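You operate a simulated robot arm through the tools that you are given. There is no shell and no other tool. Be economical: measure what you need, move in short steps, check, and stop when the job is done.

Carry out the task below with a simulated robot arm. There is one attempt and no reset: what you move stays moved.

Task
Put crimper 2 back to work: shut its guard and strip lever, switch on, crimp the lead.
Fine: one stroke only; the lead goes in the tray.

The check looks at the end state, three seconds after you hand in, the way a careful person would. Anything else that was tipped, shoved, dropped, spilled or broken makes it a failure.

Robot
A 6-joint arm with a two-finger parallel gripper, fixed in place. Base frame: the origin is at the foot of the arm, x ahead of it, y to its left, z up. Readings come in mm, degrees, newtons and seconds.
Its first joint turns from -66.0 to 66.0 degrees. Payload 2.7 kg.
The tool frame sits at the grasp point between the pads (the TCP): z along the fingers, y along the line on which they close. The tips reach 23 mm beyond it. Largest opening 94 mm; finger width 38, thickness 10; the body of the gripper, 54 by 96 mm, starts 39 mm behind the TCP.
Orientation is that of the tool frame in the base frame, as a unit quaternion [w, x, y, z]. With the fingers straight down and closing along the base's y, the tool's x points along the base's -x, its y along +y and its z along -z.

Tools
- The arm moves only by the tool drive_tool. Its argument "rows" is a list of rows, each an object (a shift or turn left out is 0, a gripper value left out holds the last) with "translation": the shift along the base's x, y, z in mm, a list of three; "dr": the turn, a rotation vector about the base's x, y, z in degrees, a list of three; "claw": the finger opening in mm, from 0 to 94. In form: [{"translation": [x, y, z], "dr": [ax, ay, az], "claw": claw}, ...]. A call has 1 to 12 rows; each row shifts and turns the commanded pose from where the row before left it. Rows are played at 5 a second. More than 50 mm and 8.6 degrees between two rows, or a gripper value outside its range, and nothing of the call is played. Where a pose cannot be reached the arm comes as near as it can. A force on the tool above 90 N (or 10 N above the force at the start of the call, whichever is more), or a blocked arm, ends the call early, and 0.2 s more pass. The fingers move at their own pace (about 45 mm/s each) and stop on an object; they squeeze with about 23 N. The grip force told is the motor's: it shows also when the fingers shut on nothing. Time passes only in rows, and 0.2 s behind the last, so rows that do not move let the fingers close. The reply holds the time, the measured pose of the TCP, the force on the tool along the base axes, the opening and the grip force, in the units named above and with some noise.
- Cameras (640 x 400 px; columns grow to the right, rows downward): "scene" is fixed at [81.8, -443.5, 1394.7]; the picture's right is [0.65, -0.76, 0.00], its down [-0.50, -0.43, -0.76] and it looks along [0.57, 0.49, -0.65] (base axes); focal length 238 px, centre (320, 200). "wrist" rides on the gripper at [86, 16, -74] in the tool frame; the picture's right is [-0.18, 0.98, 0.00], its down [-0.58, -0.11, -0.81] and it looks along [-0.79, -0.15, 0.59] (tool axes); focal length 243 px, centre (320, 200). There is no depth. A picture from a camera that has moved, and an enlarged one, comes with that camera's place and axes in the base frame and with its lens.
- snapshot(camera): a new picture of that camera. The clock stands still meanwhile.
- enlarge(camera, box): a new picture of the part [left, top, right, bottom] of that camera's present view, enlarged. The clock stands still meanwhile.
- sign_off(): hands the job in; it is judged then, once.

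Go step by step. Nothing tells you positions but the pictures and the camera data: compare them with the known pose of the tool, close in by small moves and look again before you grip or let go. The budget is 120 turns and 76 pictures, counting those below and the enlarged ones. Unless the task says otherwise, let go and move clear before handing in, and close with one line.

The tools are called after "Request:" as name(argument=value, ...) on one line, values as JSON. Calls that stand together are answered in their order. drive_tool: Moves the arm, as the interface text tells. Its arguments: {"type":"object","properties":{"rows":{"type":"array","items":{"type":"object","properties":{"translation":{"type":"array","items":{"type":"number"}},"dr":{"type":"array","items":{"type":"number"}},"claw":{"type":"number"}}}}},"required":["rows"]} The other tools are called the same way: snapshot (camera) takes a picture; enlarge (camera, box) takes an enlarged picture of a part of a camera's view; sign_off () hands the job in.

At the start:

```text
clock: 0.0
tool_pos: [433.9, 137.4, 1202.9]
orientation: [0.0, -0.001, 1.0, 0.001]
force: [-0.7, -0.3, 0.1]
opening: 94.1
grip_force: 0.1
```

scene: 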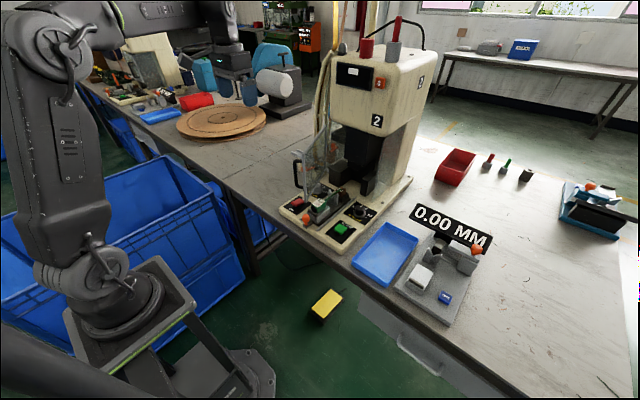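
wrist: 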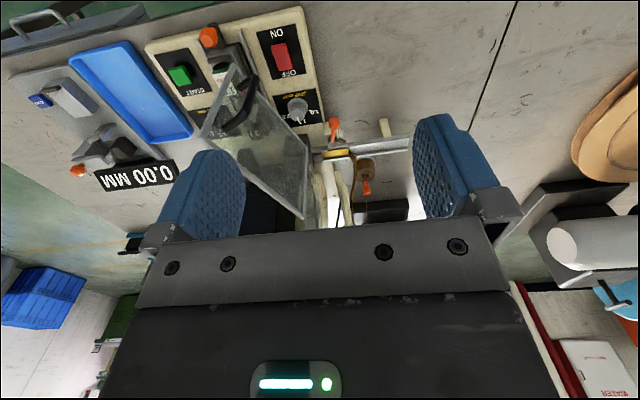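

I see crimper 2 in front with a clear guard, a strip lever, a red ON/OFF switch, a dial and a green START button, with a blue tray beside it. I'll take closer looks before moving.

Request:
enlarge(camera="scene", box=[260, 120, 420, 260])

Request:
enlarge(camera="wrist", box=[140, 0, 420, 220])

Request:
enlarge(camera="scene", box=[340, 200, 520, 320])

```text
2.86 times, centred on (340, 190) of scene
camera zoom: at [81.8, -443.5, 1394.7], right [0.65, -0.76, 0.0], down [-0.5, -0.43, -0.76], along [0.57, 0.49, -0.65], focal length 681 px, centre (263, 229)
```

zoom: 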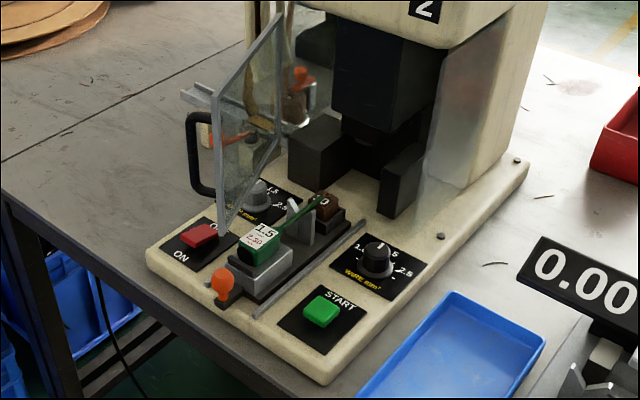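

```text
1.82 times, centred on (280, 110) of wrist
camera zoom: at [346.7, 153.2, 1276.3], right [0.18, 0.98, 0.0], down [0.58, -0.11, 0.81], along [0.79, -0.15, -0.59], focal length 441 px, centre (393, 364)
```

zoom: 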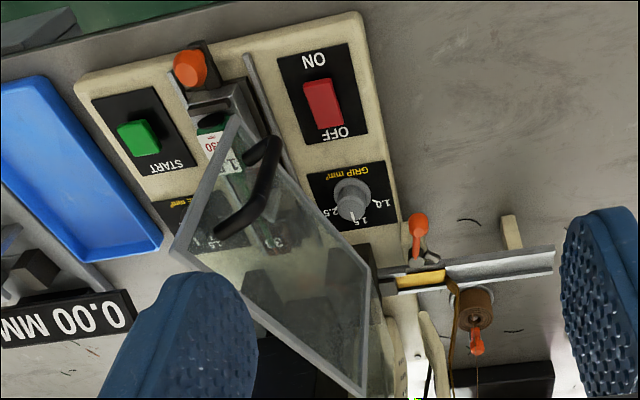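

```text
3.33 times, centred on (430, 260) of scene
camera zoom: at [81.8, -443.5, 1394.7], right [0.65, -0.76, 0.0], down [-0.5, -0.43, -0.76], along [0.57, 0.49, -0.65], focal length 795 px, centre (-47, 0)
```

zoom: 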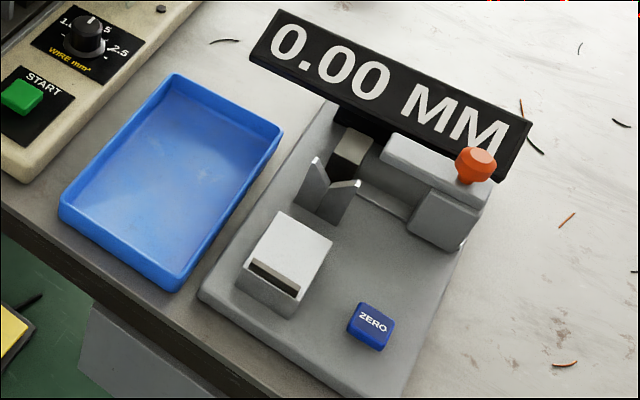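

The lead sits in a carriage with a label, and there are two dials. I'll read the labels more closely.

Request:
enlarge(camera="scene", box=[315, 175, 375, 245])

Request:
enlarge(camera="scene", box=[280, 130, 345, 230])

Request:
enlarge(camera="wrist", box=[190, 10, 290, 110])

Request:
enlarge(camera="wrist", box=[250, 80, 410, 220])

```text
5.71 times, centred on (345, 210) of scene
camera zoom: at [81.8, -443.5, 1394.7], right [0.65, -0.76, 0.0], down [-0.5, -0.43, -0.76], along [0.57, 0.49, -0.65], focal length 1363 px, centre (177, 143)
```

zoom: 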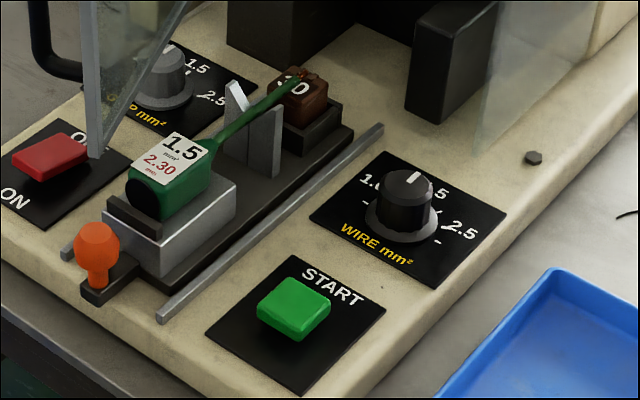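

```text
4.00 times, centred on (312, 180) of scene
camera zoom: at [81.8, -443.5, 1394.7], right [0.65, -0.76, 0.0], down [-0.5, -0.43, -0.76], along [0.57, 0.49, -0.65], focal length 954 px, centre (350, 280)
```

zoom: 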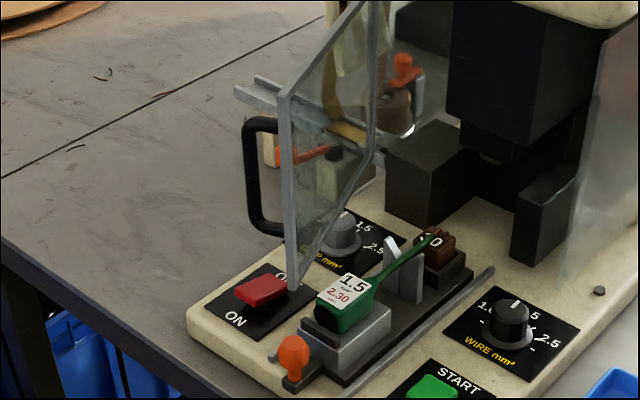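

```text
4.00 times, centred on (240, 60) of wrist
camera zoom: at [346.7, 153.2, 1276.3], right [0.18, 0.98, 0.0], down [0.58, -0.11, 0.81], along [0.79, -0.15, -0.59], focal length 970 px, centre (640, 760)
```

zoom: 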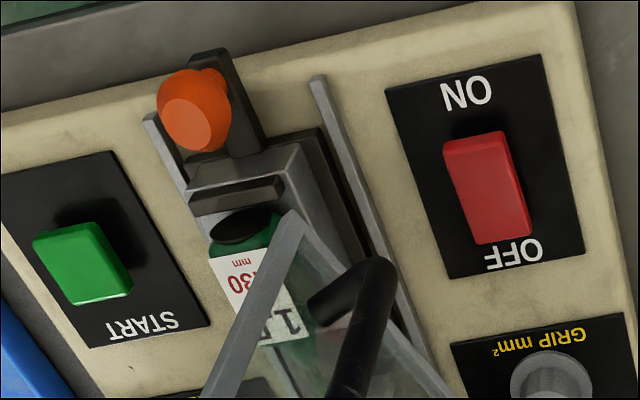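

```text
2.86 times, centred on (330, 150) of wrist
camera zoom: at [346.7, 153.2, 1276.3], right [0.18, 0.98, 0.0], down [0.58, -0.11, 0.81], along [0.79, -0.15, -0.59], focal length 693 px, centre (291, 343)
```

zoom: 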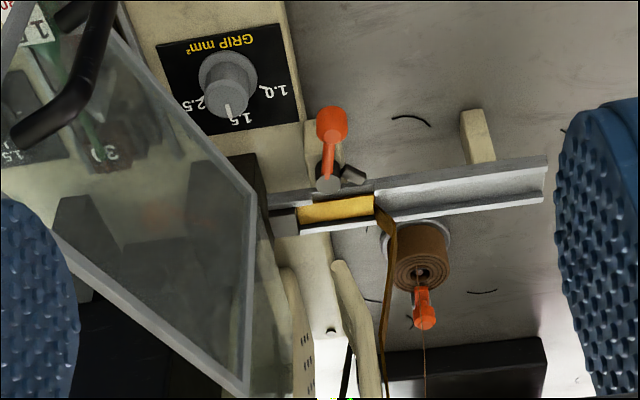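

From triangulating both pictures: machine is aligned with the base axes, START ≈ (533,-145,800), switch ≈ (531,50,808), slide knob ≈ (469,-50,841), guard free edge ≈ (502,-17), strip lever knob ≈ (628,125,887). I'll lower the wrist camera for a closer look at the strip lever.

Request:
drive_tool(rows=[{"translation": [0, 20, -40]}, {"translation": [0, 20, -40]}, {"translation": [0, 0, -40]}, {"translation": [0, 0, -30]}, {}])

Request:
snapshot(camera="wrist")

Request:
enlarge(camera="wrist", box=[200, 60, 440, 220])

```text
clock: 1.2
tool_pos: [433.1, 177.5, 1052.7]
orientation: [0.0, 0.0, 1.0, 0.0]
force: [0.0, 0.3, 0.9]
opening: 94.2
grip_force: 0.1
```

```text
66 pictures are left
camera wrist: at [346.7, 193.3, 1127.0], right [0.18, 0.98, 0.0], down [0.58, -0.11, 0.81], along [0.79, -0.15, -0.59], focal length 243 px, centre (320, 200)
```

wrist: 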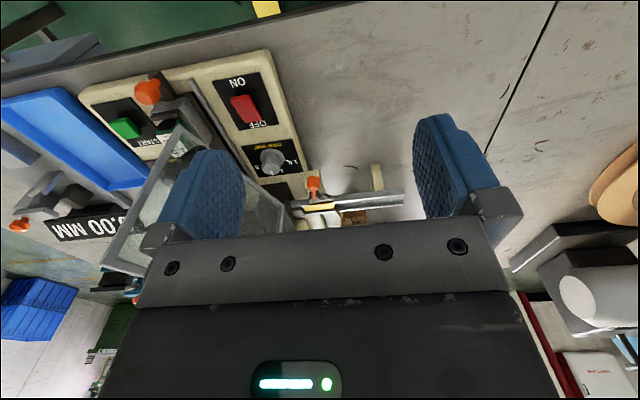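

```text
2.50 times, centred on (320, 140) of wrist
camera zoom: at [346.7, 193.3, 1127.0], right [0.18, 0.98, 0.0], down [0.58, -0.11, 0.81], along [0.79, -0.15, -0.59], focal length 606 px, centre (320, 350)
```

zoom: 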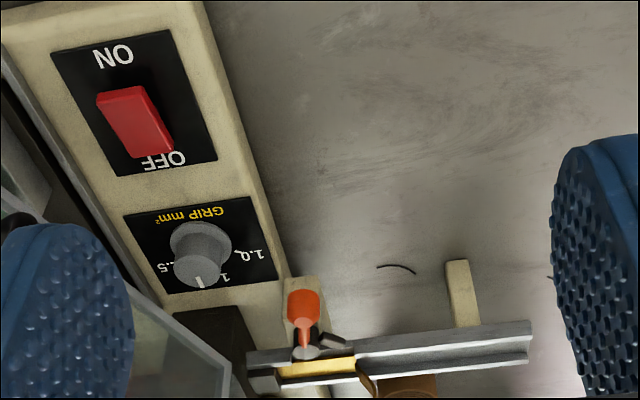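

The lever is beside the strip track left of the press. I'll move closer to see its mechanism.

Request:
drive_tool(rows=[{"translation": [35, 0, -25]}, {"translation": [35, 0, -25]}, {"translation": [30, -10, -25]}, {"translation": [10, -10, -20]}, {}])

Request:
snapshot(camera="wrist")

Request:
enlarge(camera="wrist", box=[230, 100, 420, 220])

Request:
enlarge(camera="scene", box=[285, 140, 345, 190])

```text
clock: 2.4
tool_pos: [543.7, 157.2, 956.2]
orientation: [0.0, -0.001, 1.0, 0.0]
force: [-0.3, -0.1, -0.4]
opening: 94.0
grip_force: 0.0
```

```text
64 pictures are left
camera wrist: at [456.8, 172.6, 1030.0], right [0.18, 0.98, 0.0], down [0.58, -0.11, 0.81], along [0.79, -0.15, -0.59], focal length 243 px, centre (320, 200)
```

wrist: 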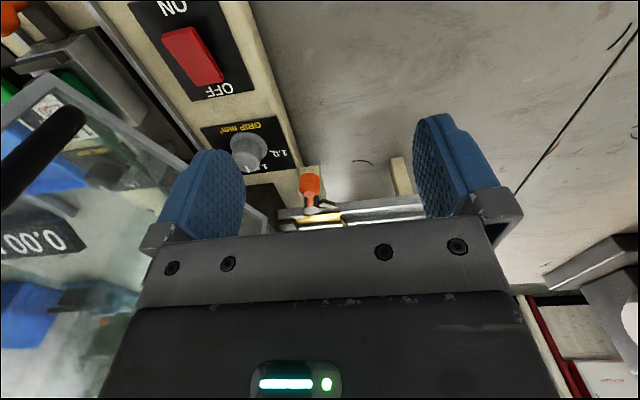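

```text
3.33 times, centred on (325, 160) of wrist
camera zoom: at [456.8, 172.6, 1030.0], right [0.18, 0.98, 0.0], down [0.58, -0.11, 0.81], along [0.79, -0.15, -0.59], focal length 809 px, centre (303, 333)
```

zoom: 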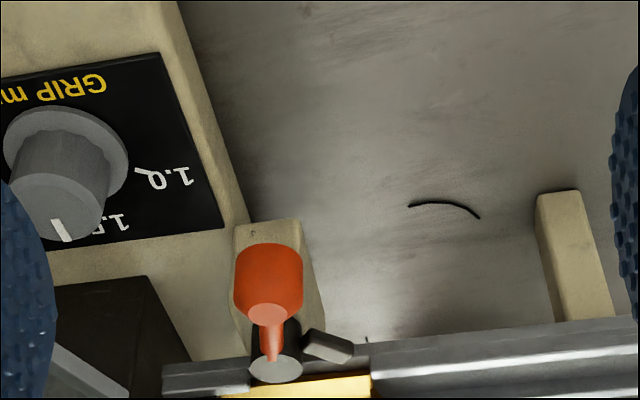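

```text
8.00 times, centred on (315, 165) of scene
camera zoom: at [81.8, -443.5, 1394.7], right [0.65, -0.76, 0.0], down [-0.5, -0.43, -0.76], along [0.57, 0.49, -0.65], focal length 1908 px, centre (360, 480)
```

zoom: 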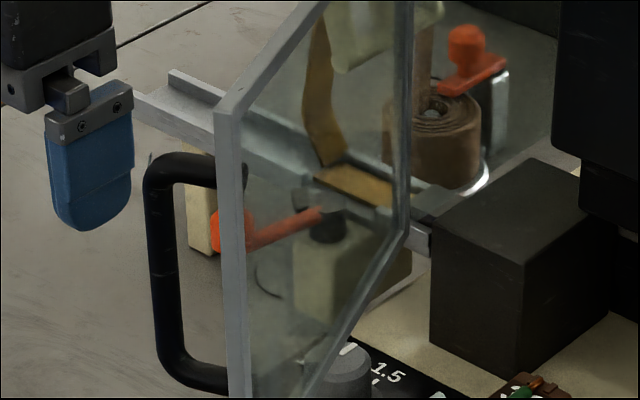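

The strip lever hub is ≈ (705,114,863) with a near-horizontal arm and knob at ≈ (641,126,873); it looks like it turns about a vertical post. The guard first: I'll raise, close the fingers, tilt forward and prepare to push the panel from its outer side.

Request:
drive_tool(rows=[{"translation": [0, 0, 35], "claw": 0}, {"translation": [0, 0, 35], "dr": [0, -8, 0]}, {"translation": [0, 0, 0], "dr": [0, -8, 0]}, {"dr": [0, -8, 0]}, {"dr": [0, -8, 0]}, {"translation": [10, -30, 0], "dr": [0, -8, 0]}, {"translation": [10, -40, 0]}, {}])

Request:
enlarge(camera="scene", box=[230, 90, 390, 230])

Request:
snapshot(camera="wrist")

```text
clock: 4.2
tool_pos: [564.8, 87.7, 1029.9]
orientation: [0.342, 0.0, 0.94, 0.0]
force: [-0.6, 0.5, 0.2]
opening: 0.0
grip_force: 22.7
```

```text
2.86 times, centred on (310, 160) of scene
camera zoom: at [81.8, -443.5, 1394.7], right [0.65, -0.76, 0.0], down [-0.5, -0.43, -0.76], along [0.57, 0.49, -0.65], focal length 681 px, centre (349, 314)
```

zoom: 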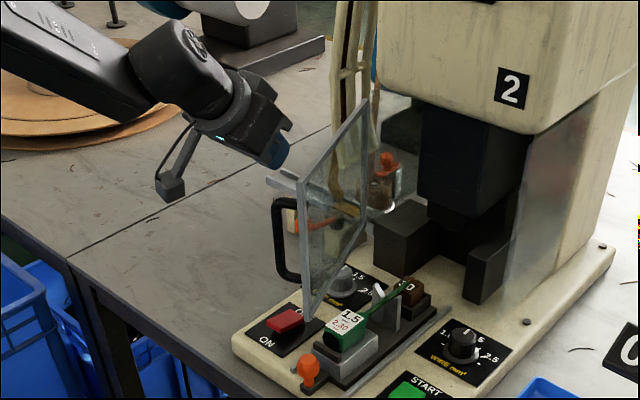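

```text
60 pictures are left
camera wrist: at [449.5, 103.6, 1030.0], right [0.14, 0.98, 0.12], down [-0.07, -0.11, 0.99], along [0.99, -0.15, 0.06], focal length 243 px, centre (320, 200)
```

wrist: 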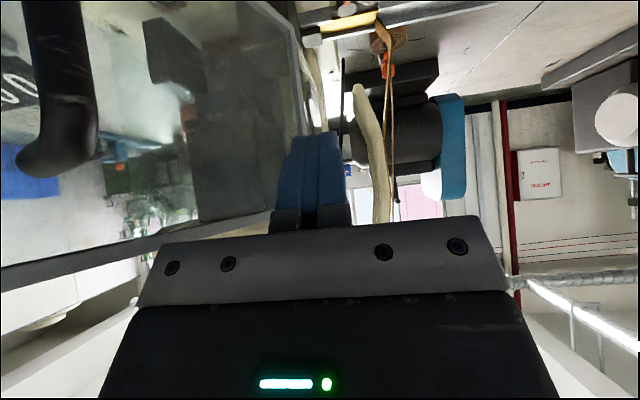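

The pushing side is clear. I'll raise slightly so the gripper body passes above the panel, then swing the guard with the fingertips along its arc.

Request:
drive_tool(rows=[{"translation": [0, -15, 14]}, {"translation": [0, -25, 0]}, {"translation": [2, -20, 0]}, {"translation": [5, -17, 0]}, {"translation": [5, -17, 0]}, {}])

Request:
enlarge(camera="scene", box=[230, 90, 390, 230])

```text
clock: 5.6
tool_pos: [575.7, -6.5, 1040.9]
orientation: [0.342, 0.0, 0.94, 0.0]
force: [-0.1, 0.6, 0.7]
opening: 0.0
grip_force: 22.6
```

```text
2.86 times, centred on (310, 160) of scene
camera zoom: at [81.8, -443.5, 1394.7], right [0.65, -0.76, 0.0], down [-0.5, -0.43, -0.76], along [0.57, 0.49, -0.65], focal length 681 px, centre (349, 314)
```

zoom: 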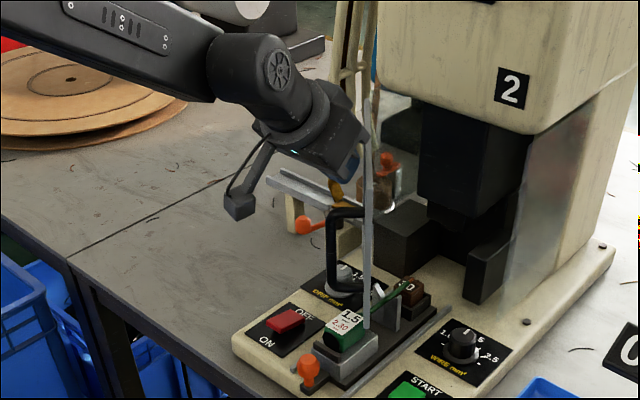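

The guard swings easily. Continuing along the arc.

Request:
drive_tool(rows=[{"translation": [9, -14, 0]}, {"translation": [11, -12, 0]}, {"translation": [12, -11, 0]}, {"translation": [14, -10, 0]}, {"translation": [14, -8, 0]}, {}])

Request:
enlarge(camera="scene", box=[230, 90, 390, 230])

```text
clock: 7.0
tool_pos: [636.6, -61.3, 1042.9]
orientation: [0.342, 0.0, 0.94, 0.0]
force: [-1.0, -0.2, -0.1]
opening: 0.0
grip_force: 22.9
```

```text
2.86 times, centred on (310, 160) of scene
camera zoom: at [81.8, -443.5, 1394.7], right [0.65, -0.76, 0.0], down [-0.5, -0.43, -0.76], along [0.57, 0.49, -0.65], focal length 681 px, centre (349, 314)
```

zoom: 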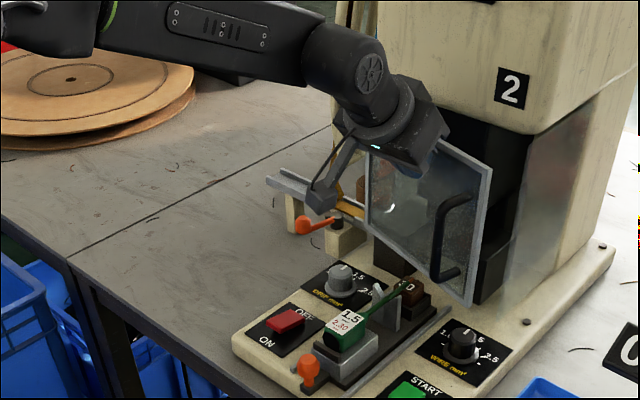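

Nearly closed. I'll push the last bit in small steps and watch the force.

Request:
drive_tool(rows=[{"translation": [7, -3, 0]}, {"translation": [6, -2, 0]}, {"translation": [6, -2, 0]}, {"translation": [5, -1, 0]}, {"translation": [4, 0, 0]}, {}])

Request:
enlarge(camera="scene", box=[230, 90, 390, 230])

```text
clock: 8.4
tool_pos: [664.4, -69.5, 1040.9]
orientation: [0.341, 0.0, 0.94, 0.0]
force: [-0.1, -1.5, 1.2]
opening: 0.1
grip_force: 23.0
```

```text
2.86 times, centred on (310, 160) of scene
camera zoom: at [81.8, -443.5, 1394.7], right [0.65, -0.76, 0.0], down [-0.5, -0.43, -0.76], along [0.57, 0.49, -0.65], focal length 681 px, centre (349, 314)
```

zoom: 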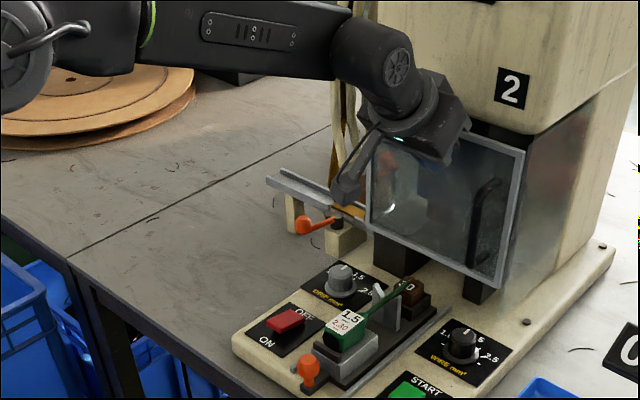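

Request:
drive_tool(rows=[{"translation": [4, 0, 0]}, {"translation": [3, 0, 0]}, {"translation": [3, 0, 0]}, {}])

Request:
enlarge(camera="scene", box=[280, 100, 400, 200])

```text
clock: 9.4
tool_pos: [670.7, -70.3, 1042.1]
orientation: [0.339, 0.0, 0.941, 0.0]
force: [-40.8, 2.7, 7.8]
opening: 0.1
grip_force: 22.5
```

```text
4.00 times, centred on (340, 150) of scene
camera zoom: at [80.4, -443.4, 1394.8], right [0.65, -0.76, 0.0], down [-0.49, -0.43, -0.76], along [0.57, 0.49, -0.65], focal length 954 px, centre (240, 400)
```

zoom: 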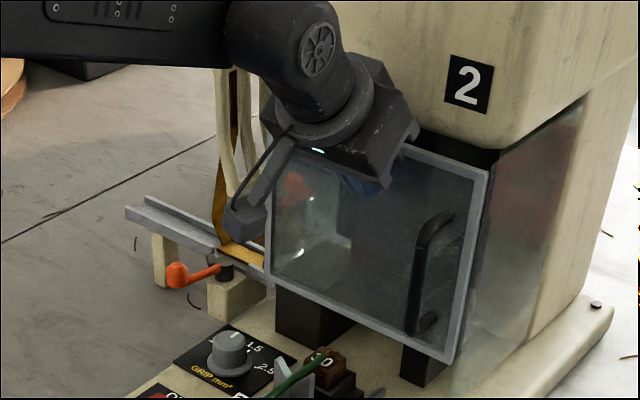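

The guard is against its stop (40 N) and flush. I'll back off and approach the strip lever from its −y side with more tilt.

Request:
drive_tool(rows=[{"translation": [-25, 0, 0]}, {"translation": [-40, 0, 10]}, {"translation": [-10, 45, 0], "dr": [0, -8, 0]}, {"translation": [0, 45, -10], "dr": [0, -8, 0]}, {"translation": [0, 40, -30]}, {"translation": [0, 25, -40]}, {"translation": [0, 10, -40]}, {}])

Request:
snapshot(camera="scene")

Request:
snapshot(camera="wrist")

```text
clock: 11.2
tool_pos: [593.8, -15.7, 1032.5]
orientation: [0.404, -0.004, 0.915, 0.006]
force: [0.0, 0.4, 1.0]
opening: 0.0
grip_force: 22.9
out of reach, approached as far as the arm can: row 4, 5, 6, 7
```

```text
55 pictures are left
```

scene: 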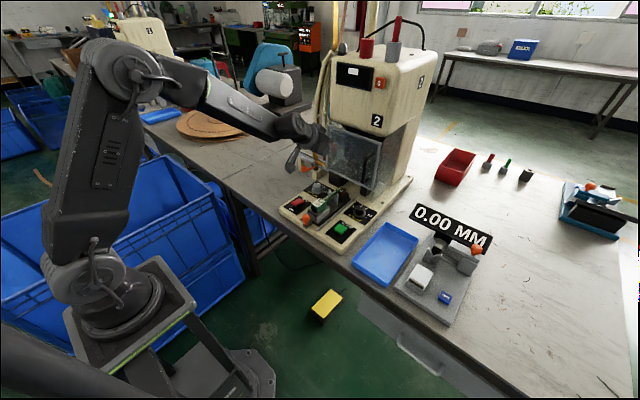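

```text
54 pictures are left
camera wrist: at [480.3, -3.2, 1017.2], right [0.12, 0.98, 0.14], down [-0.2, -0.12, 0.97], along [0.97, -0.14, 0.19], focal length 243 px, centre (320, 200)
```

wrist: 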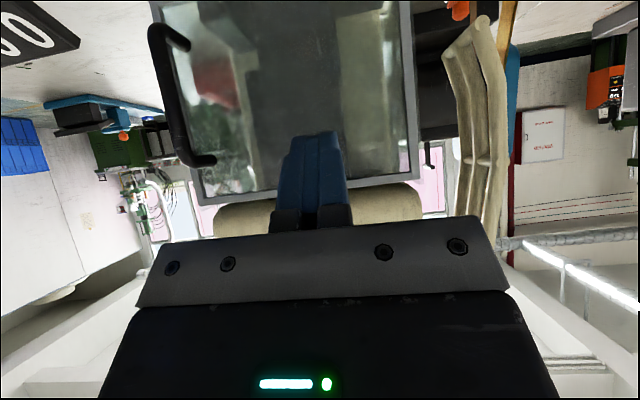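

The larger tilt is out of the arm's reach there. I'll undo the tilt and see which pose it takes as the command.

Request:
drive_tool(rows=[{"dr": [0, 8, 0]}, {}])

```text
clock: 11.8
tool_pos: [593.6, -18.4, 1031.5]
orientation: [0.342, 0.0, 0.94, 0.001]
force: [-0.5, -0.1, 0.1]
opening: 0.0
grip_force: 23.1
```

Commands restart from the actual pose; tilt is back at 40°. Now moving toward the lever.

Request:
drive_tool(rows=[{"translation": [0, 40, 0]}, {"translation": [0, 40, -20]}, {"translation": [0, 25, -40]}, {"translation": [0, 0, -40]}, {}])

Request:
enlarge(camera="scene", box=[260, 110, 380, 210])

Request:
snapshot(camera="wrist")

```text
clock: 13.0
tool_pos: [592.7, 88.1, 931.5]
orientation: [0.342, -0.001, 0.94, 0.001]
force: [-0.4, -0.3, 0.4]
opening: 0.1
grip_force: 22.3
```

```text
4.00 times, centred on (320, 160) of scene
camera zoom: at [81.8, -443.5, 1394.7], right [0.65, -0.76, 0.0], down [-0.5, -0.43, -0.76], along [0.57, 0.49, -0.65], focal length 954 px, centre (320, 360)
```

zoom: 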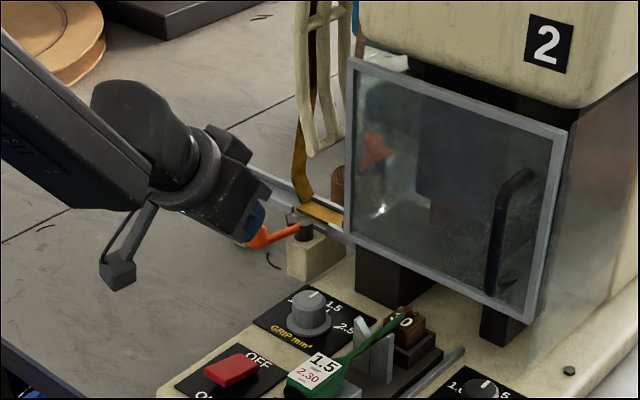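

```text
52 pictures are left
camera wrist: at [478.3, 104.0, 932.1], right [0.14, 0.98, 0.12], down [-0.07, -0.11, 0.99], along [0.99, -0.15, 0.06], focal length 243 px, centre (320, 200)
```

wrist: 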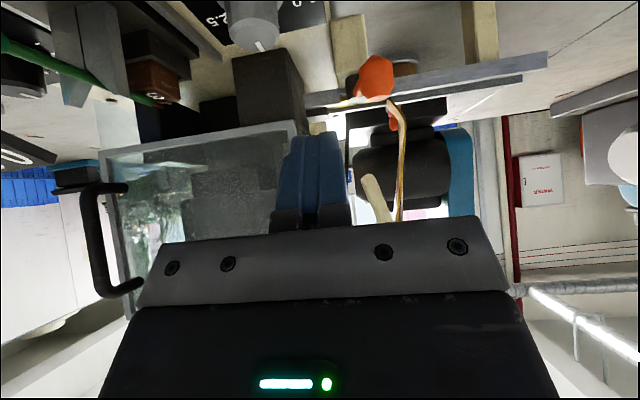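

Knob confirmed at ≈ (641,123,869). I'll drop beside it and sweep it toward +y.

Request:
drive_tool(rows=[{"translation": [15, 0, -20]}, {"translation": [20, 0, -25]}, {"translation": [0, 10, 0]}, {"translation": [0, 8, 0]}, {"translation": [0, 8, 0]}, {"translation": [2, 8, 0]}, {}])

Request:
enlarge(camera="scene", box=[260, 110, 380, 210])

Request:
snapshot(camera="wrist")

```text
clock: 14.6
tool_pos: [631.7, 122.2, 884.8]
orientation: [0.342, 0.0, 0.94, 0.0]
force: [-0.3, 0.0, -0.6]
opening: 0.0
grip_force: 22.9
```

```text
4.00 times, centred on (320, 160) of scene
camera zoom: at [81.8, -443.5, 1394.7], right [0.65, -0.76, 0.0], down [-0.5, -0.43, -0.76], along [0.57, 0.49, -0.65], focal length 954 px, centre (320, 360)
```

zoom: 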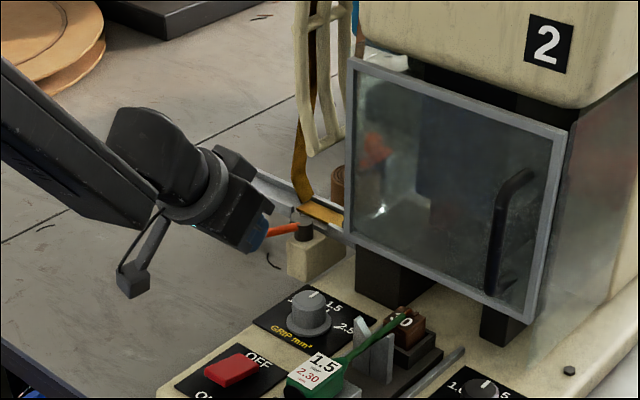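

```text
50 pictures are left
camera wrist: at [516.1, 137.4, 886.3], right [0.14, 0.98, 0.12], down [-0.07, -0.11, 0.99], along [0.99, -0.15, 0.06], focal length 243 px, centre (320, 200)
```

wrist: 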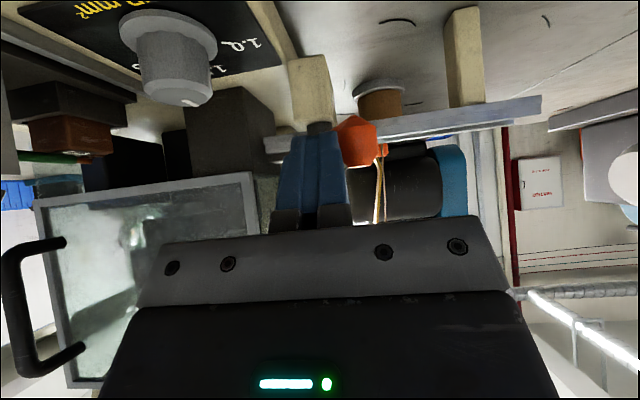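

The lever turns as expected. Continuing its arc toward +y/+x.

Request:
drive_tool(rows=[{"translation": [5, 7, 0]}, {"translation": [5, 8, 0]}, {"translation": [4, 8, 0]}, {"translation": [4, 8, 0]}, {"translation": [5, 8, 0]}, {"translation": [5, 7, 0]}, {}])

Request:
snapshot(camera="wrist")

Request:
enlarge(camera="scene", box=[270, 120, 360, 200])

```text
clock: 16.0
tool_pos: [658.3, 150.0, 882.9]
orientation: [0.335, 0.017, 0.942, -0.015]
force: [-0.3, -10.2, 0.4]
opening: 0.0
grip_force: 23.0
stopped in row 7: the force on the tool passed its limit (the readings are from after the stop); the commanded pose is now the measured one
```

```text
49 pictures are left
camera wrist: at [544.0, 169.4, 884.7], right [0.18, 0.98, 0.1], down [-0.06, -0.09, 0.99], along [0.98, -0.19, 0.04], focal length 243 px, centre (320, 200)
```

wrist: 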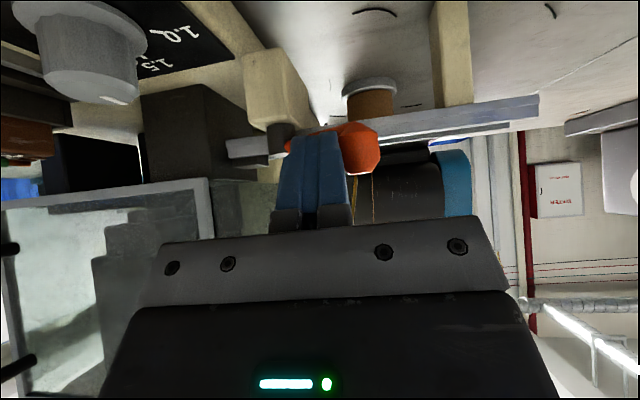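

```text
5.00 times, centred on (315, 160) of scene
camera zoom: at [81.9, -443.7, 1394.6], right [0.65, -0.76, 0.0], down [-0.5, -0.43, -0.76], along [0.57, 0.49, -0.65], focal length 1192 px, centre (345, 400)
```

zoom: 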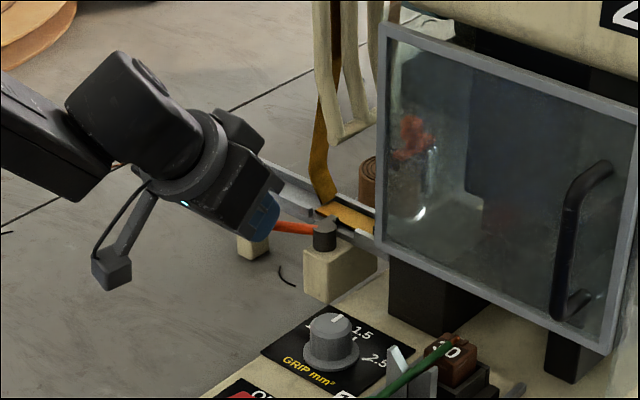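

The sweep stopped at a high force; the lever may be at its end stop. I'll back away and look.

Request:
drive_tool(rows=[{"translation": [-6, -10, 0]}, {"translation": [-20, -20, 5]}, {"translation": [-30, -20, 15]}, {"translation": [-30, 0, 25]}, {}])

Request:
enlarge(camera="scene", box=[285, 140, 345, 190])

Request:
enlarge(camera="wrist", box=[220, 0, 420, 130])

```text
clock: 17.2
tool_pos: [571.2, 102.0, 929.2]
orientation: [0.335, 0.015, 0.942, -0.014]
force: [0.1, 0.8, 1.0]
opening: 0.0
grip_force: 23.1
```

```text
8.00 times, centred on (315, 165) of scene
camera zoom: at [81.8, -443.5, 1394.7], right [0.65, -0.76, 0.0], down [-0.5, -0.43, -0.76], along [0.57, 0.49, -0.65], focal length 1908 px, centre (360, 480)
```

zoom: 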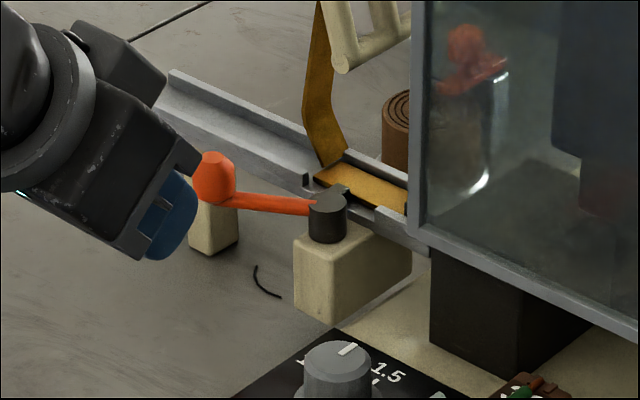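

```text
3.08 times, centred on (320, 65) of wrist
camera zoom: at [457.5, 121.6, 930.4], right [0.18, 0.98, 0.1], down [-0.06, -0.09, 0.99], along [0.98, -0.18, 0.04], focal length 746 px, centre (320, 615)
```

zoom: 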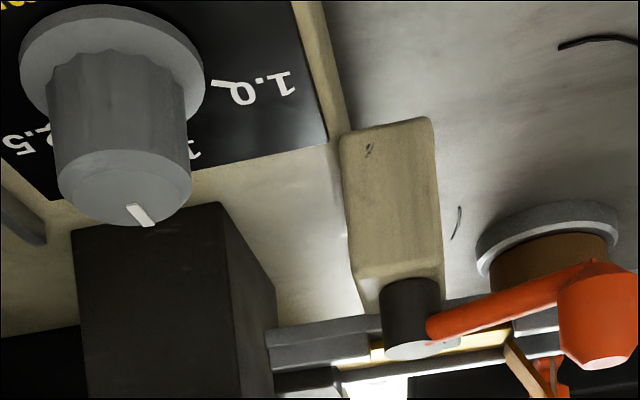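

The tab now points over the strip, lever at about 122°. I'll check it's the true stop by a gentle push on the knob along its tangent.

Request:
drive_tool(rows=[{"translation": [10, 40, -20]}, {"translation": [30, 14, -24]}, {"translation": [15, 0, 0]}, {"translation": [12, 4, 0]}, {"translation": [6, 3, 0]}, {"translation": [5, 3, 0]}, {"translation": [4, 2, 0]}])

Request:
enlarge(camera="scene", box=[285, 140, 345, 190])

```text
clock: 18.6
tool_pos: [639.5, 161.4, 882.7]
orientation: [0.328, 0.018, 0.944, -0.021]
force: [-51.4, -12.1, 20.2]
opening: 0.1
grip_force: 22.7
stopped in row 6: the force on the tool passed its limit (the readings are from after the stop); the commanded pose is now the measured one
```

```text
8.00 times, centred on (315, 165) of scene
camera zoom: at [79.1, -444.1, 1394.7], right [0.65, -0.76, 0.0], down [-0.49, -0.43, -0.76], along [0.57, 0.49, -0.65], focal length 1908 px, centre (360, 480)
```

zoom: 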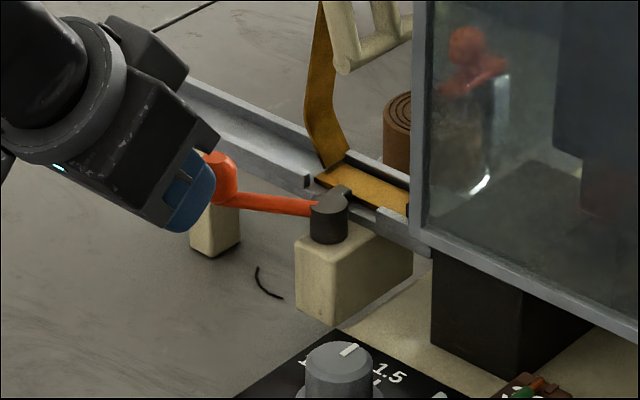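

The lever doesn't move further, so it is at its stop (shut). I'll retreat, straighten the small twist, and go above the ON end of the rocker (≈ x 517, y 51).

Request:
drive_tool(rows=[{"translation": [-15, -5, 0]}, {"translation": [-35, -10, 20], "dr": [1.56, -1.66, 2.76]}, {"translation": [-30, -30, 0]}, {"translation": [-30, -35, -10]}, {"translation": [-12, -30, -20]}, {}])

Request:
enlarge(camera="scene", box=[260, 140, 380, 240])

Request:
snapshot(camera="wrist")

```text
clock: 20.0
tool_pos: [528.7, 76.4, 879.1]
orientation: [0.328, 0.005, 0.944, -0.022]
force: [-0.1, 0.6, 0.2]
opening: 0.2
grip_force: 23.4
out of reach, approached as far as the arm can: row 5
```

```text
4.00 times, centred on (320, 190) of scene
camera zoom: at [81.8, -443.5, 1394.7], right [0.65, -0.76, 0.0], down [-0.5, -0.43, -0.76], along [0.57, 0.49, -0.65], focal length 954 px, centre (320, 240)
```

zoom: 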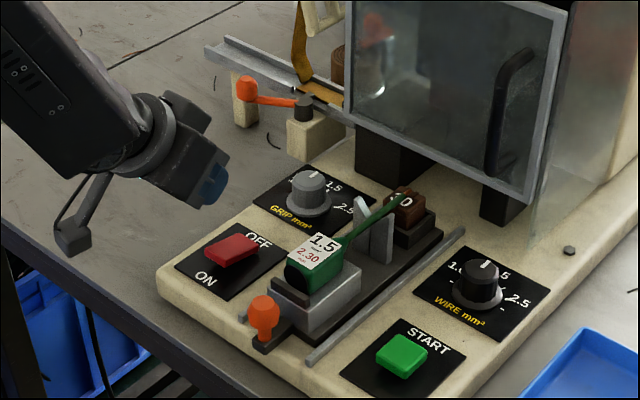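

```text
43 pictures are left
camera wrist: at [415.0, 95.5, 883.5], right [0.17, 0.98, 0.08], down [-0.05, -0.07, 1.0], along [0.98, -0.17, 0.03], focal length 243 px, centre (320, 200)
```

wrist: 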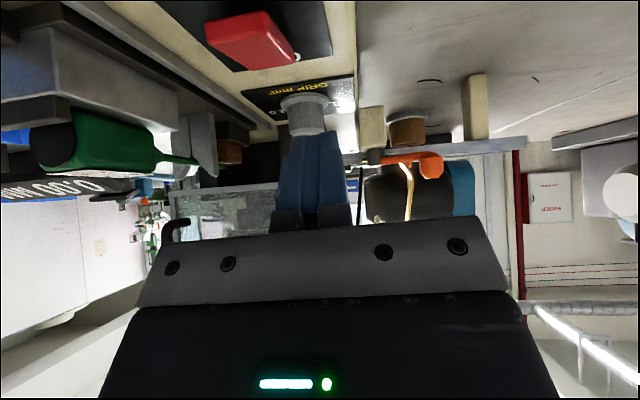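

The close-in pose doesn't allow so much tilt; I'll reduce tilt to ~16° and straighten, then centre over the ON end.

Request:
drive_tool(rows=[{"translation": [0, -5, 5], "dr": [2.2, 0, 1.4]}, {"dr": [0, 7.5, 0]}, {"dr": [0, 7.5, 0]}, {"dr": [0, 7.3, 0]}, {"translation": [0, -20, -10]}, {}])

Request:
snapshot(camera="wrist")

```text
clock: 21.4
tool_pos: [508.7, 97.4, 858.9]
orientation: [0.177, 0.006, 0.982, 0.062]
force: [0.1, -0.5, 1.0]
opening: 0.0
grip_force: 22.8
out of reach, approached as far as the arm can: row 1, 3, 4
```

```text
42 pictures are left
camera wrist: at [400.7, 107.5, 898.7], right [0.16, 0.97, 0.19], down [0.27, -0.22, 0.94], along [0.95, -0.1, -0.29], focal length 243 px, centre (320, 200)
```

wrist: 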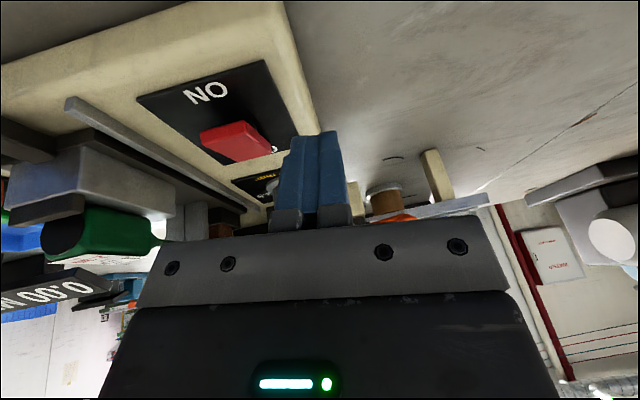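

I'll rise, return the tool to vertical, and re-centre over the ON end.

Request:
drive_tool(rows=[{"translation": [0, 0, 40]}, {"translation": [0, 0, 30], "dr": [-2.4, 6.84, 0.23]}, {"dr": [-2.4, 6.84, 0.23]}, {"dr": [-2.4, 6.84, 0.23]}, {"translation": [-4, -23, 0]}, {"translation": [0, -23, -20]}, {}])

Request:
snapshot(camera="wrist")

```text
clock: 23.0
tool_pos: [466.5, 54.3, 869.2]
orientation: [0.019, 0.018, 0.996, 0.088]
force: [-0.5, -0.1, 0.3]
opening: 0.0
grip_force: 22.6
out of reach, approached as far as the arm can: row 2, 3, 4
```

```text
41 pictures are left
camera wrist: at [378.1, 60.4, 941.1], right [0.21, 0.96, 0.18], down [0.54, -0.27, 0.79], along [0.81, -0.07, -0.58], focal length 243 px, centre (320, 200)
```

wrist: 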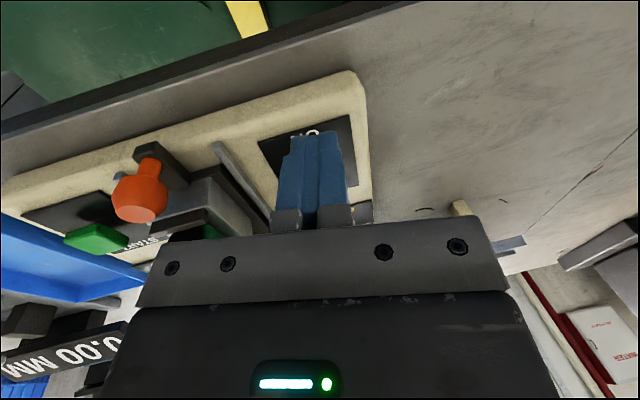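

Still a ~10° roll error remaining; correcting it now while raised.

Request:
drive_tool(rows=[{"translation": [0, 0, 40]}, {"translation": [0, 0, 10], "dr": [-5, 1.1, 1]}, {"dr": [-5, 1.1, 1]}, {}])

```text
clock: 24.0
tool_pos: [466.9, 53.8, 909.1]
orientation: [0.02, 0.018, 0.996, 0.09]
force: [0.0, 0.0, -0.1]
opening: 0.0
grip_force: 22.3
out of reach, approached as far as the arm can: row 2, 3
```

The roll won't correct here; I suspect a joint limit in this arm branch. Looking at the arm.

Request:
snapshot(camera="scene")

```text
40 pictures are left
```

scene: 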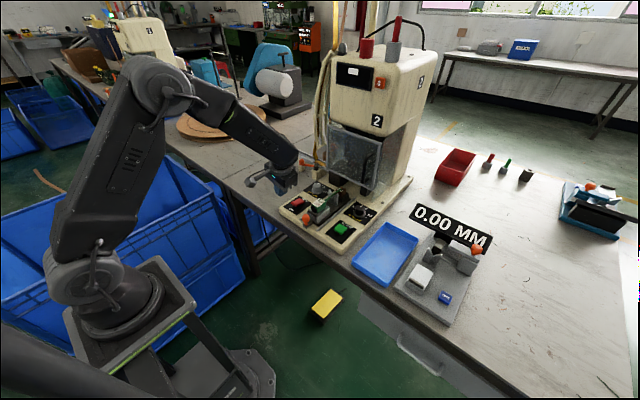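

I suspect the wrist flipped to its other branch (forearm roll near its limit). One closer look to verify.

Request:
enlarge(camera="scene", box=[180, 70, 340, 220])

```text
2.67 times, centred on (260, 145) of scene
camera zoom: at [81.8, -443.5, 1394.7], right [0.65, -0.76, 0.0], down [-0.5, -0.43, -0.76], along [0.57, 0.49, -0.65], focal length 636 px, centre (480, 347)
```

zoom: 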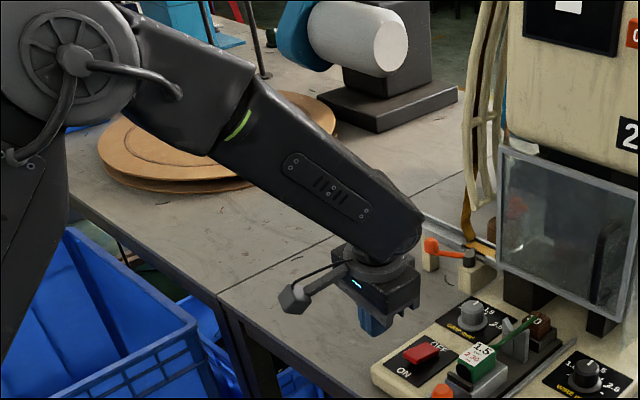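

The wrist's star cap, visible earlier, now faces away: the wrist is flipped. I'll unwind by circling the tool axis around the forearm axis in free space.

Request:
drive_tool(rows=[{"translation": [0, 0, 40], "dr": [1.4, -8, 1.4]}, {"dr": [1.4, -8, 1.4]}, {"dr": [1.4, -8, 1.4]}, {"dr": [2.9, -7, 2.7]}, {"dr": [3.6, -6, 3.4]}, {"dr": [0, -8, 0]}, {}])

Request:
enlarge(camera="scene", box=[180, 50, 340, 200])

```text
clock: 25.6
tool_pos: [465.2, 53.2, 948.6]
orientation: [0.389, -0.104, 0.897, 0.184]
force: [0.8, -0.9, -0.1]
opening: 0.0
grip_force: 23.3
```

```text
2.67 times, centred on (260, 125) of scene
camera zoom: at [81.8, -443.5, 1394.7], right [0.65, -0.76, 0.0], down [-0.5, -0.43, -0.76], along [0.57, 0.49, -0.65], focal length 636 px, centre (480, 400)
```

zoom: 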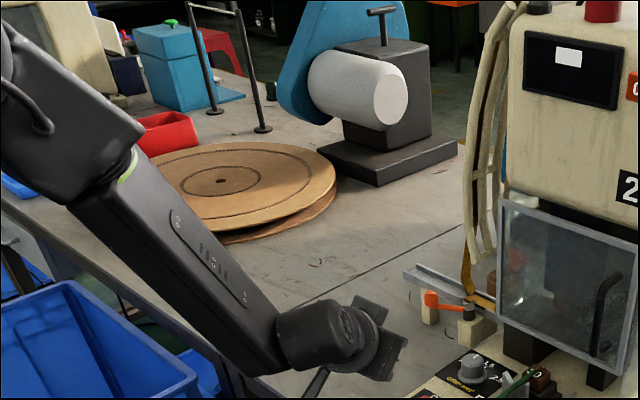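

It follows without limits and the cap now faces up—half unwound. Continuing the circle.

Request:
drive_tool(rows=[{"dr": [-1.4, -8, -1.4]}, {"dr": [-4, -5, -4]}, {"dr": [-5.5, -1, -5.5]}, {"dr": [-5.5, 0, -5.5]}, {"dr": [-5.5, 0, -5.5]}, {}])

Request:
enlarge(camera="scene", box=[180, 50, 340, 200])

```text
clock: 27.0
tool_pos: [466.9, 55.3, 948.3]
orientation: [0.489, -0.048, 0.867, -0.087]
force: [-0.1, -0.9, -0.5]
opening: 0.0
grip_force: 22.4
```

```text
2.67 times, centred on (260, 125) of scene
camera zoom: at [81.8, -443.5, 1394.7], right [0.65, -0.76, 0.0], down [-0.5, -0.43, -0.76], along [0.57, 0.49, -0.65], focal length 636 px, centre (480, 400)
```

zoom: 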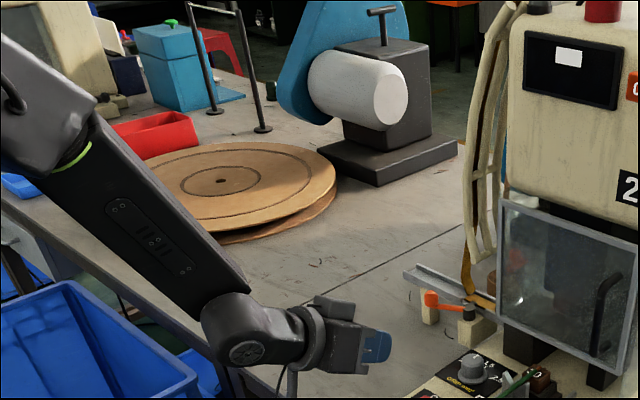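

The cap faces the right side again. I'll move to y = 0 so the arm plane matches, remove the lean, then pitch straight down.

Request:
drive_tool(rows=[{"translation": [0, -28, 20], "dr": [5.7, 0, 0]}, {"translation": [0, -27, 20], "dr": [5.7, 0, 0]}, {}])

```text
clock: 27.8
tool_pos: [464.7, -0.9, 988.5]
orientation: [0.489, 0.001, 0.872, -0.001]
force: [-0.3, 0.2, -0.3]
opening: 0.0
grip_force: 23.3
```

Now pitch straight through to vertical.

Request:
drive_tool(rows=[{"dr": [0, 8, 0]}, {"dr": [0, 8.4, 0]}, {"dr": [0, 8.4, 0]}, {"dr": [0, 8.4, 0]}, {"dr": [0, 8.4, 0]}, {"dr": [0, 8.4, 0]}, {"dr": [0, 8.4, 0]}, {}])

Request:
snapshot(camera="scene")

```text
clock: 29.6
tool_pos: [462.8, -12.9, 984.7]
orientation: [0.385, -0.001, 0.923, 0.004]
force: [0.3, -0.5, 0.4]
opening: 0.0
grip_force: 23.0
out of reach, approached as far as the arm can: row 2, 3, 4, 5, 6, 7
```

```text
36 pictures are left
```

scene: 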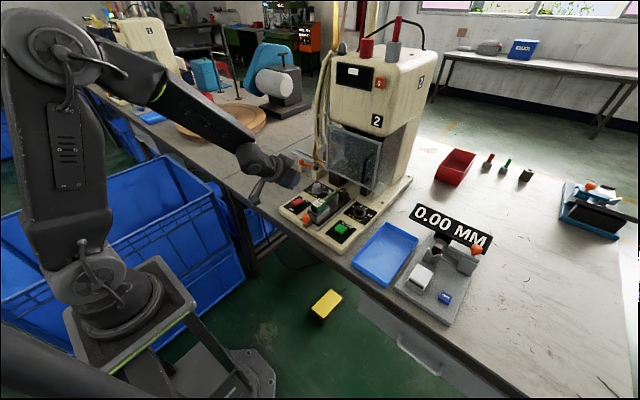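

Request:
enlarge(camera="scene", box=[190, 80, 330, 220])

```text
2.86 times, centred on (260, 150) of scene
camera zoom: at [81.8, -443.5, 1394.7], right [0.65, -0.76, 0.0], down [-0.5, -0.43, -0.76], along [0.57, 0.49, -0.65], focal length 681 px, centre (491, 343)
```

zoom: 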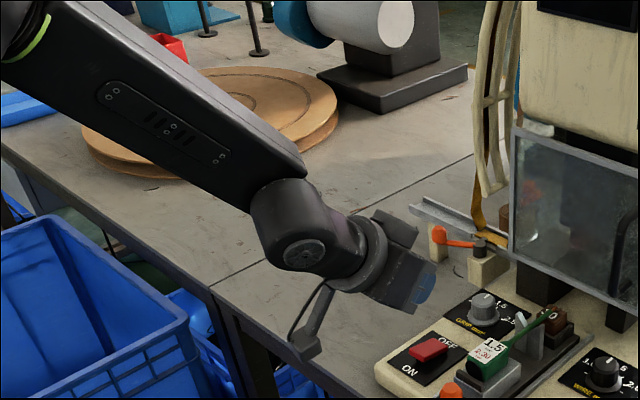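

Stuck near the wrist singularity. I'll try crossing it by translation (raising and reaching flattens the forearm) with fixed tilt.

Request:
drive_tool(rows=[{"translation": [20, 13, 30]}, {"translation": [30, 0, 35]}, {"translation": [30, 0, 35]}, {"translation": [30, 0, 30]}, {}])

Request:
enlarge(camera="scene", box=[190, 30, 350, 180])

```text
clock: 30.8
tool_pos: [502.5, -19.8, 1027.3]
orientation: [0.388, -0.009, 0.921, 0.023]
force: [0.1, 0.5, 0.5]
opening: 0.1
grip_force: 23.2
out of reach, approached as far as the arm can: row 1, 2, 3, 4
```

```text
2.67 times, centred on (270, 105) of scene
camera zoom: at [81.8, -443.5, 1394.7], right [0.65, -0.76, 0.0], down [-0.5, -0.43, -0.76], along [0.57, 0.49, -0.65], focal length 636 px, centre (453, 453)
```

zoom: 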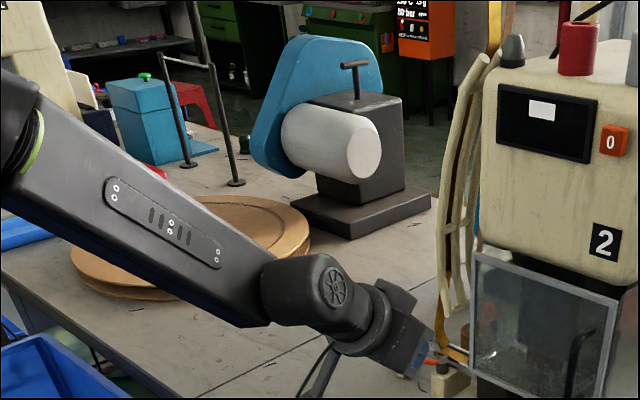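

Likely the tool axis passes beside the forearm axis instead of through it. I'll back up, lean 5° toward +y and try the pitch crossing again.

Request:
drive_tool(rows=[{"dr": [0, -8, 0]}, {"dr": [0, -8, 0]}, {"dr": [1.5, 0, 2.5]}, {}, {"dr": [0, 8.4, 0]}, {"dr": [0, 8.4, 0]}, {"dr": [0, 8.4, 0]}, {"dr": [0, 8.4, 0]}, {"dr": [0, 8.4, 0]}, {}])

```text
clock: 33.0
tool_pos: [499.7, -20.4, 1025.9]
orientation: [0.168, -0.004, 0.985, 0.028]
force: [1.0, 0.2, -0.1]
opening: 0.0
grip_force: 23.2
out of reach, approached as far as the arm can: row 7
```

It crossed this time. Now to fully vertical and over to the switch at safe height.

Request:
drive_tool(rows=[{"dr": [-1.1, 6.4, -0.2]}, {"dr": [-1.1, 6.4, -0.2]}, {"dr": [-1.0, 6.4, -0.1]}, {"translation": [2, 35, -40]}, {"translation": [2, 36, -50]}, {}])

Request:
enlarge(camera="scene", box=[180, 70, 380, 240])

```text
refused: row 4 steps farther than a row can; nothing moved
```

```text
2.35 times, centred on (280, 155) of scene
camera zoom: at [81.9, -443.5, 1394.7], right [0.65, -0.76, 0.0], down [-0.5, -0.43, -0.76], along [0.57, 0.49, -0.65], focal length 561 px, centre (414, 306)
```

zoom: 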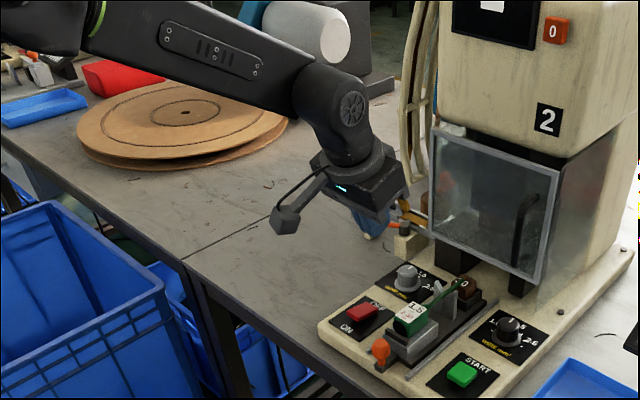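

The star cap is visible and the wrist bends down: correct branch restored. Repeating the move with smaller rows.

Request:
drive_tool(rows=[{"dr": [-1.1, 6.4, -0.2]}, {"dr": [-1.1, 6.4, -0.2]}, {"dr": [-1.0, 6.4, -0.1]}, {"translation": [2, 35, -30]}, {"translation": [2, 36, -30]}, {"translation": [0, 0, -45]}, {}])

Request:
snapshot(camera="wrist")

```text
clock: 34.6
tool_pos: [505.5, 53.0, 923.5]
orientation: [0.001, 0.001, 1.0, 0.001]
force: [-0.3, 0.7, 0.7]
opening: 0.0
grip_force: 23.2
```

```text
32 pictures are left
camera wrist: at [418.9, 68.4, 996.5], right [0.19, 0.98, 0.0], down [0.58, -0.11, 0.81], along [0.79, -0.15, -0.59], focal length 243 px, centre (320, 200)
```

wrist: 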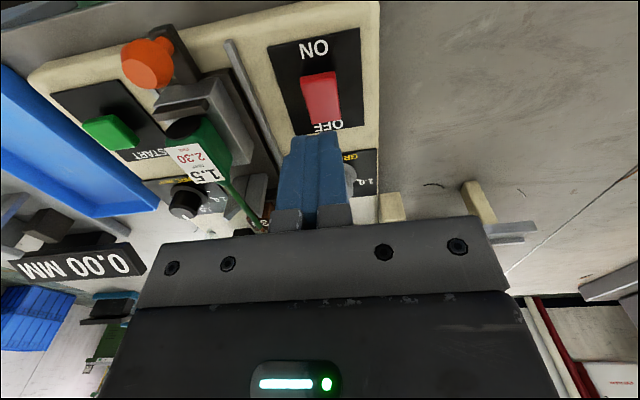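

Vertical and clean. Rocker spans x 510–551 at y ≈ 50; pressing its ON end with the fingertips at x ≈ 503.

Request:
drive_tool(rows=[{"translation": [-2, -3, -40]}, {"translation": [0, 0, -30]}, {"translation": [0, 0, -10]}, {"translation": [0, 0, -4]}, {"translation": [0, 0, -4]}, {"translation": [0, 0, -4]}, {"translation": [0, 0, -3]}])

Request:
enlarge(camera="scene", box=[260, 150, 380, 250])

```text
clock: 36.2
tool_pos: [502.0, 49.1, 834.0]
orientation: [0.004, 0.0, 1.0, 0.001]
force: [-43.7, -0.8, 77.8]
opening: 0.0
grip_force: 23.2
```

```text
4.00 times, centred on (320, 200) of scene
camera zoom: at [79.6, -443.6, 1394.8], right [0.65, -0.76, 0.0], down [-0.49, -0.43, -0.76], along [0.57, 0.49, -0.65], focal length 954 px, centre (320, 200)
```

zoom: 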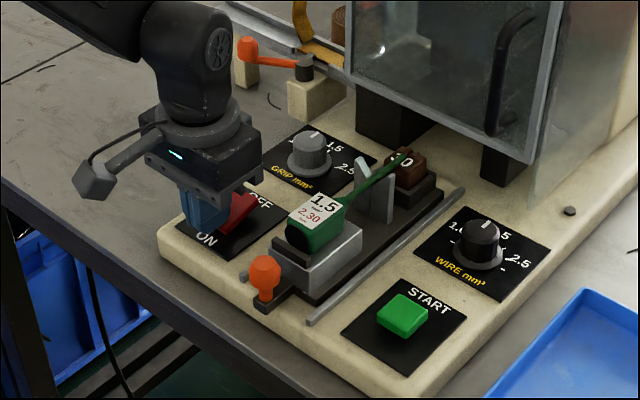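

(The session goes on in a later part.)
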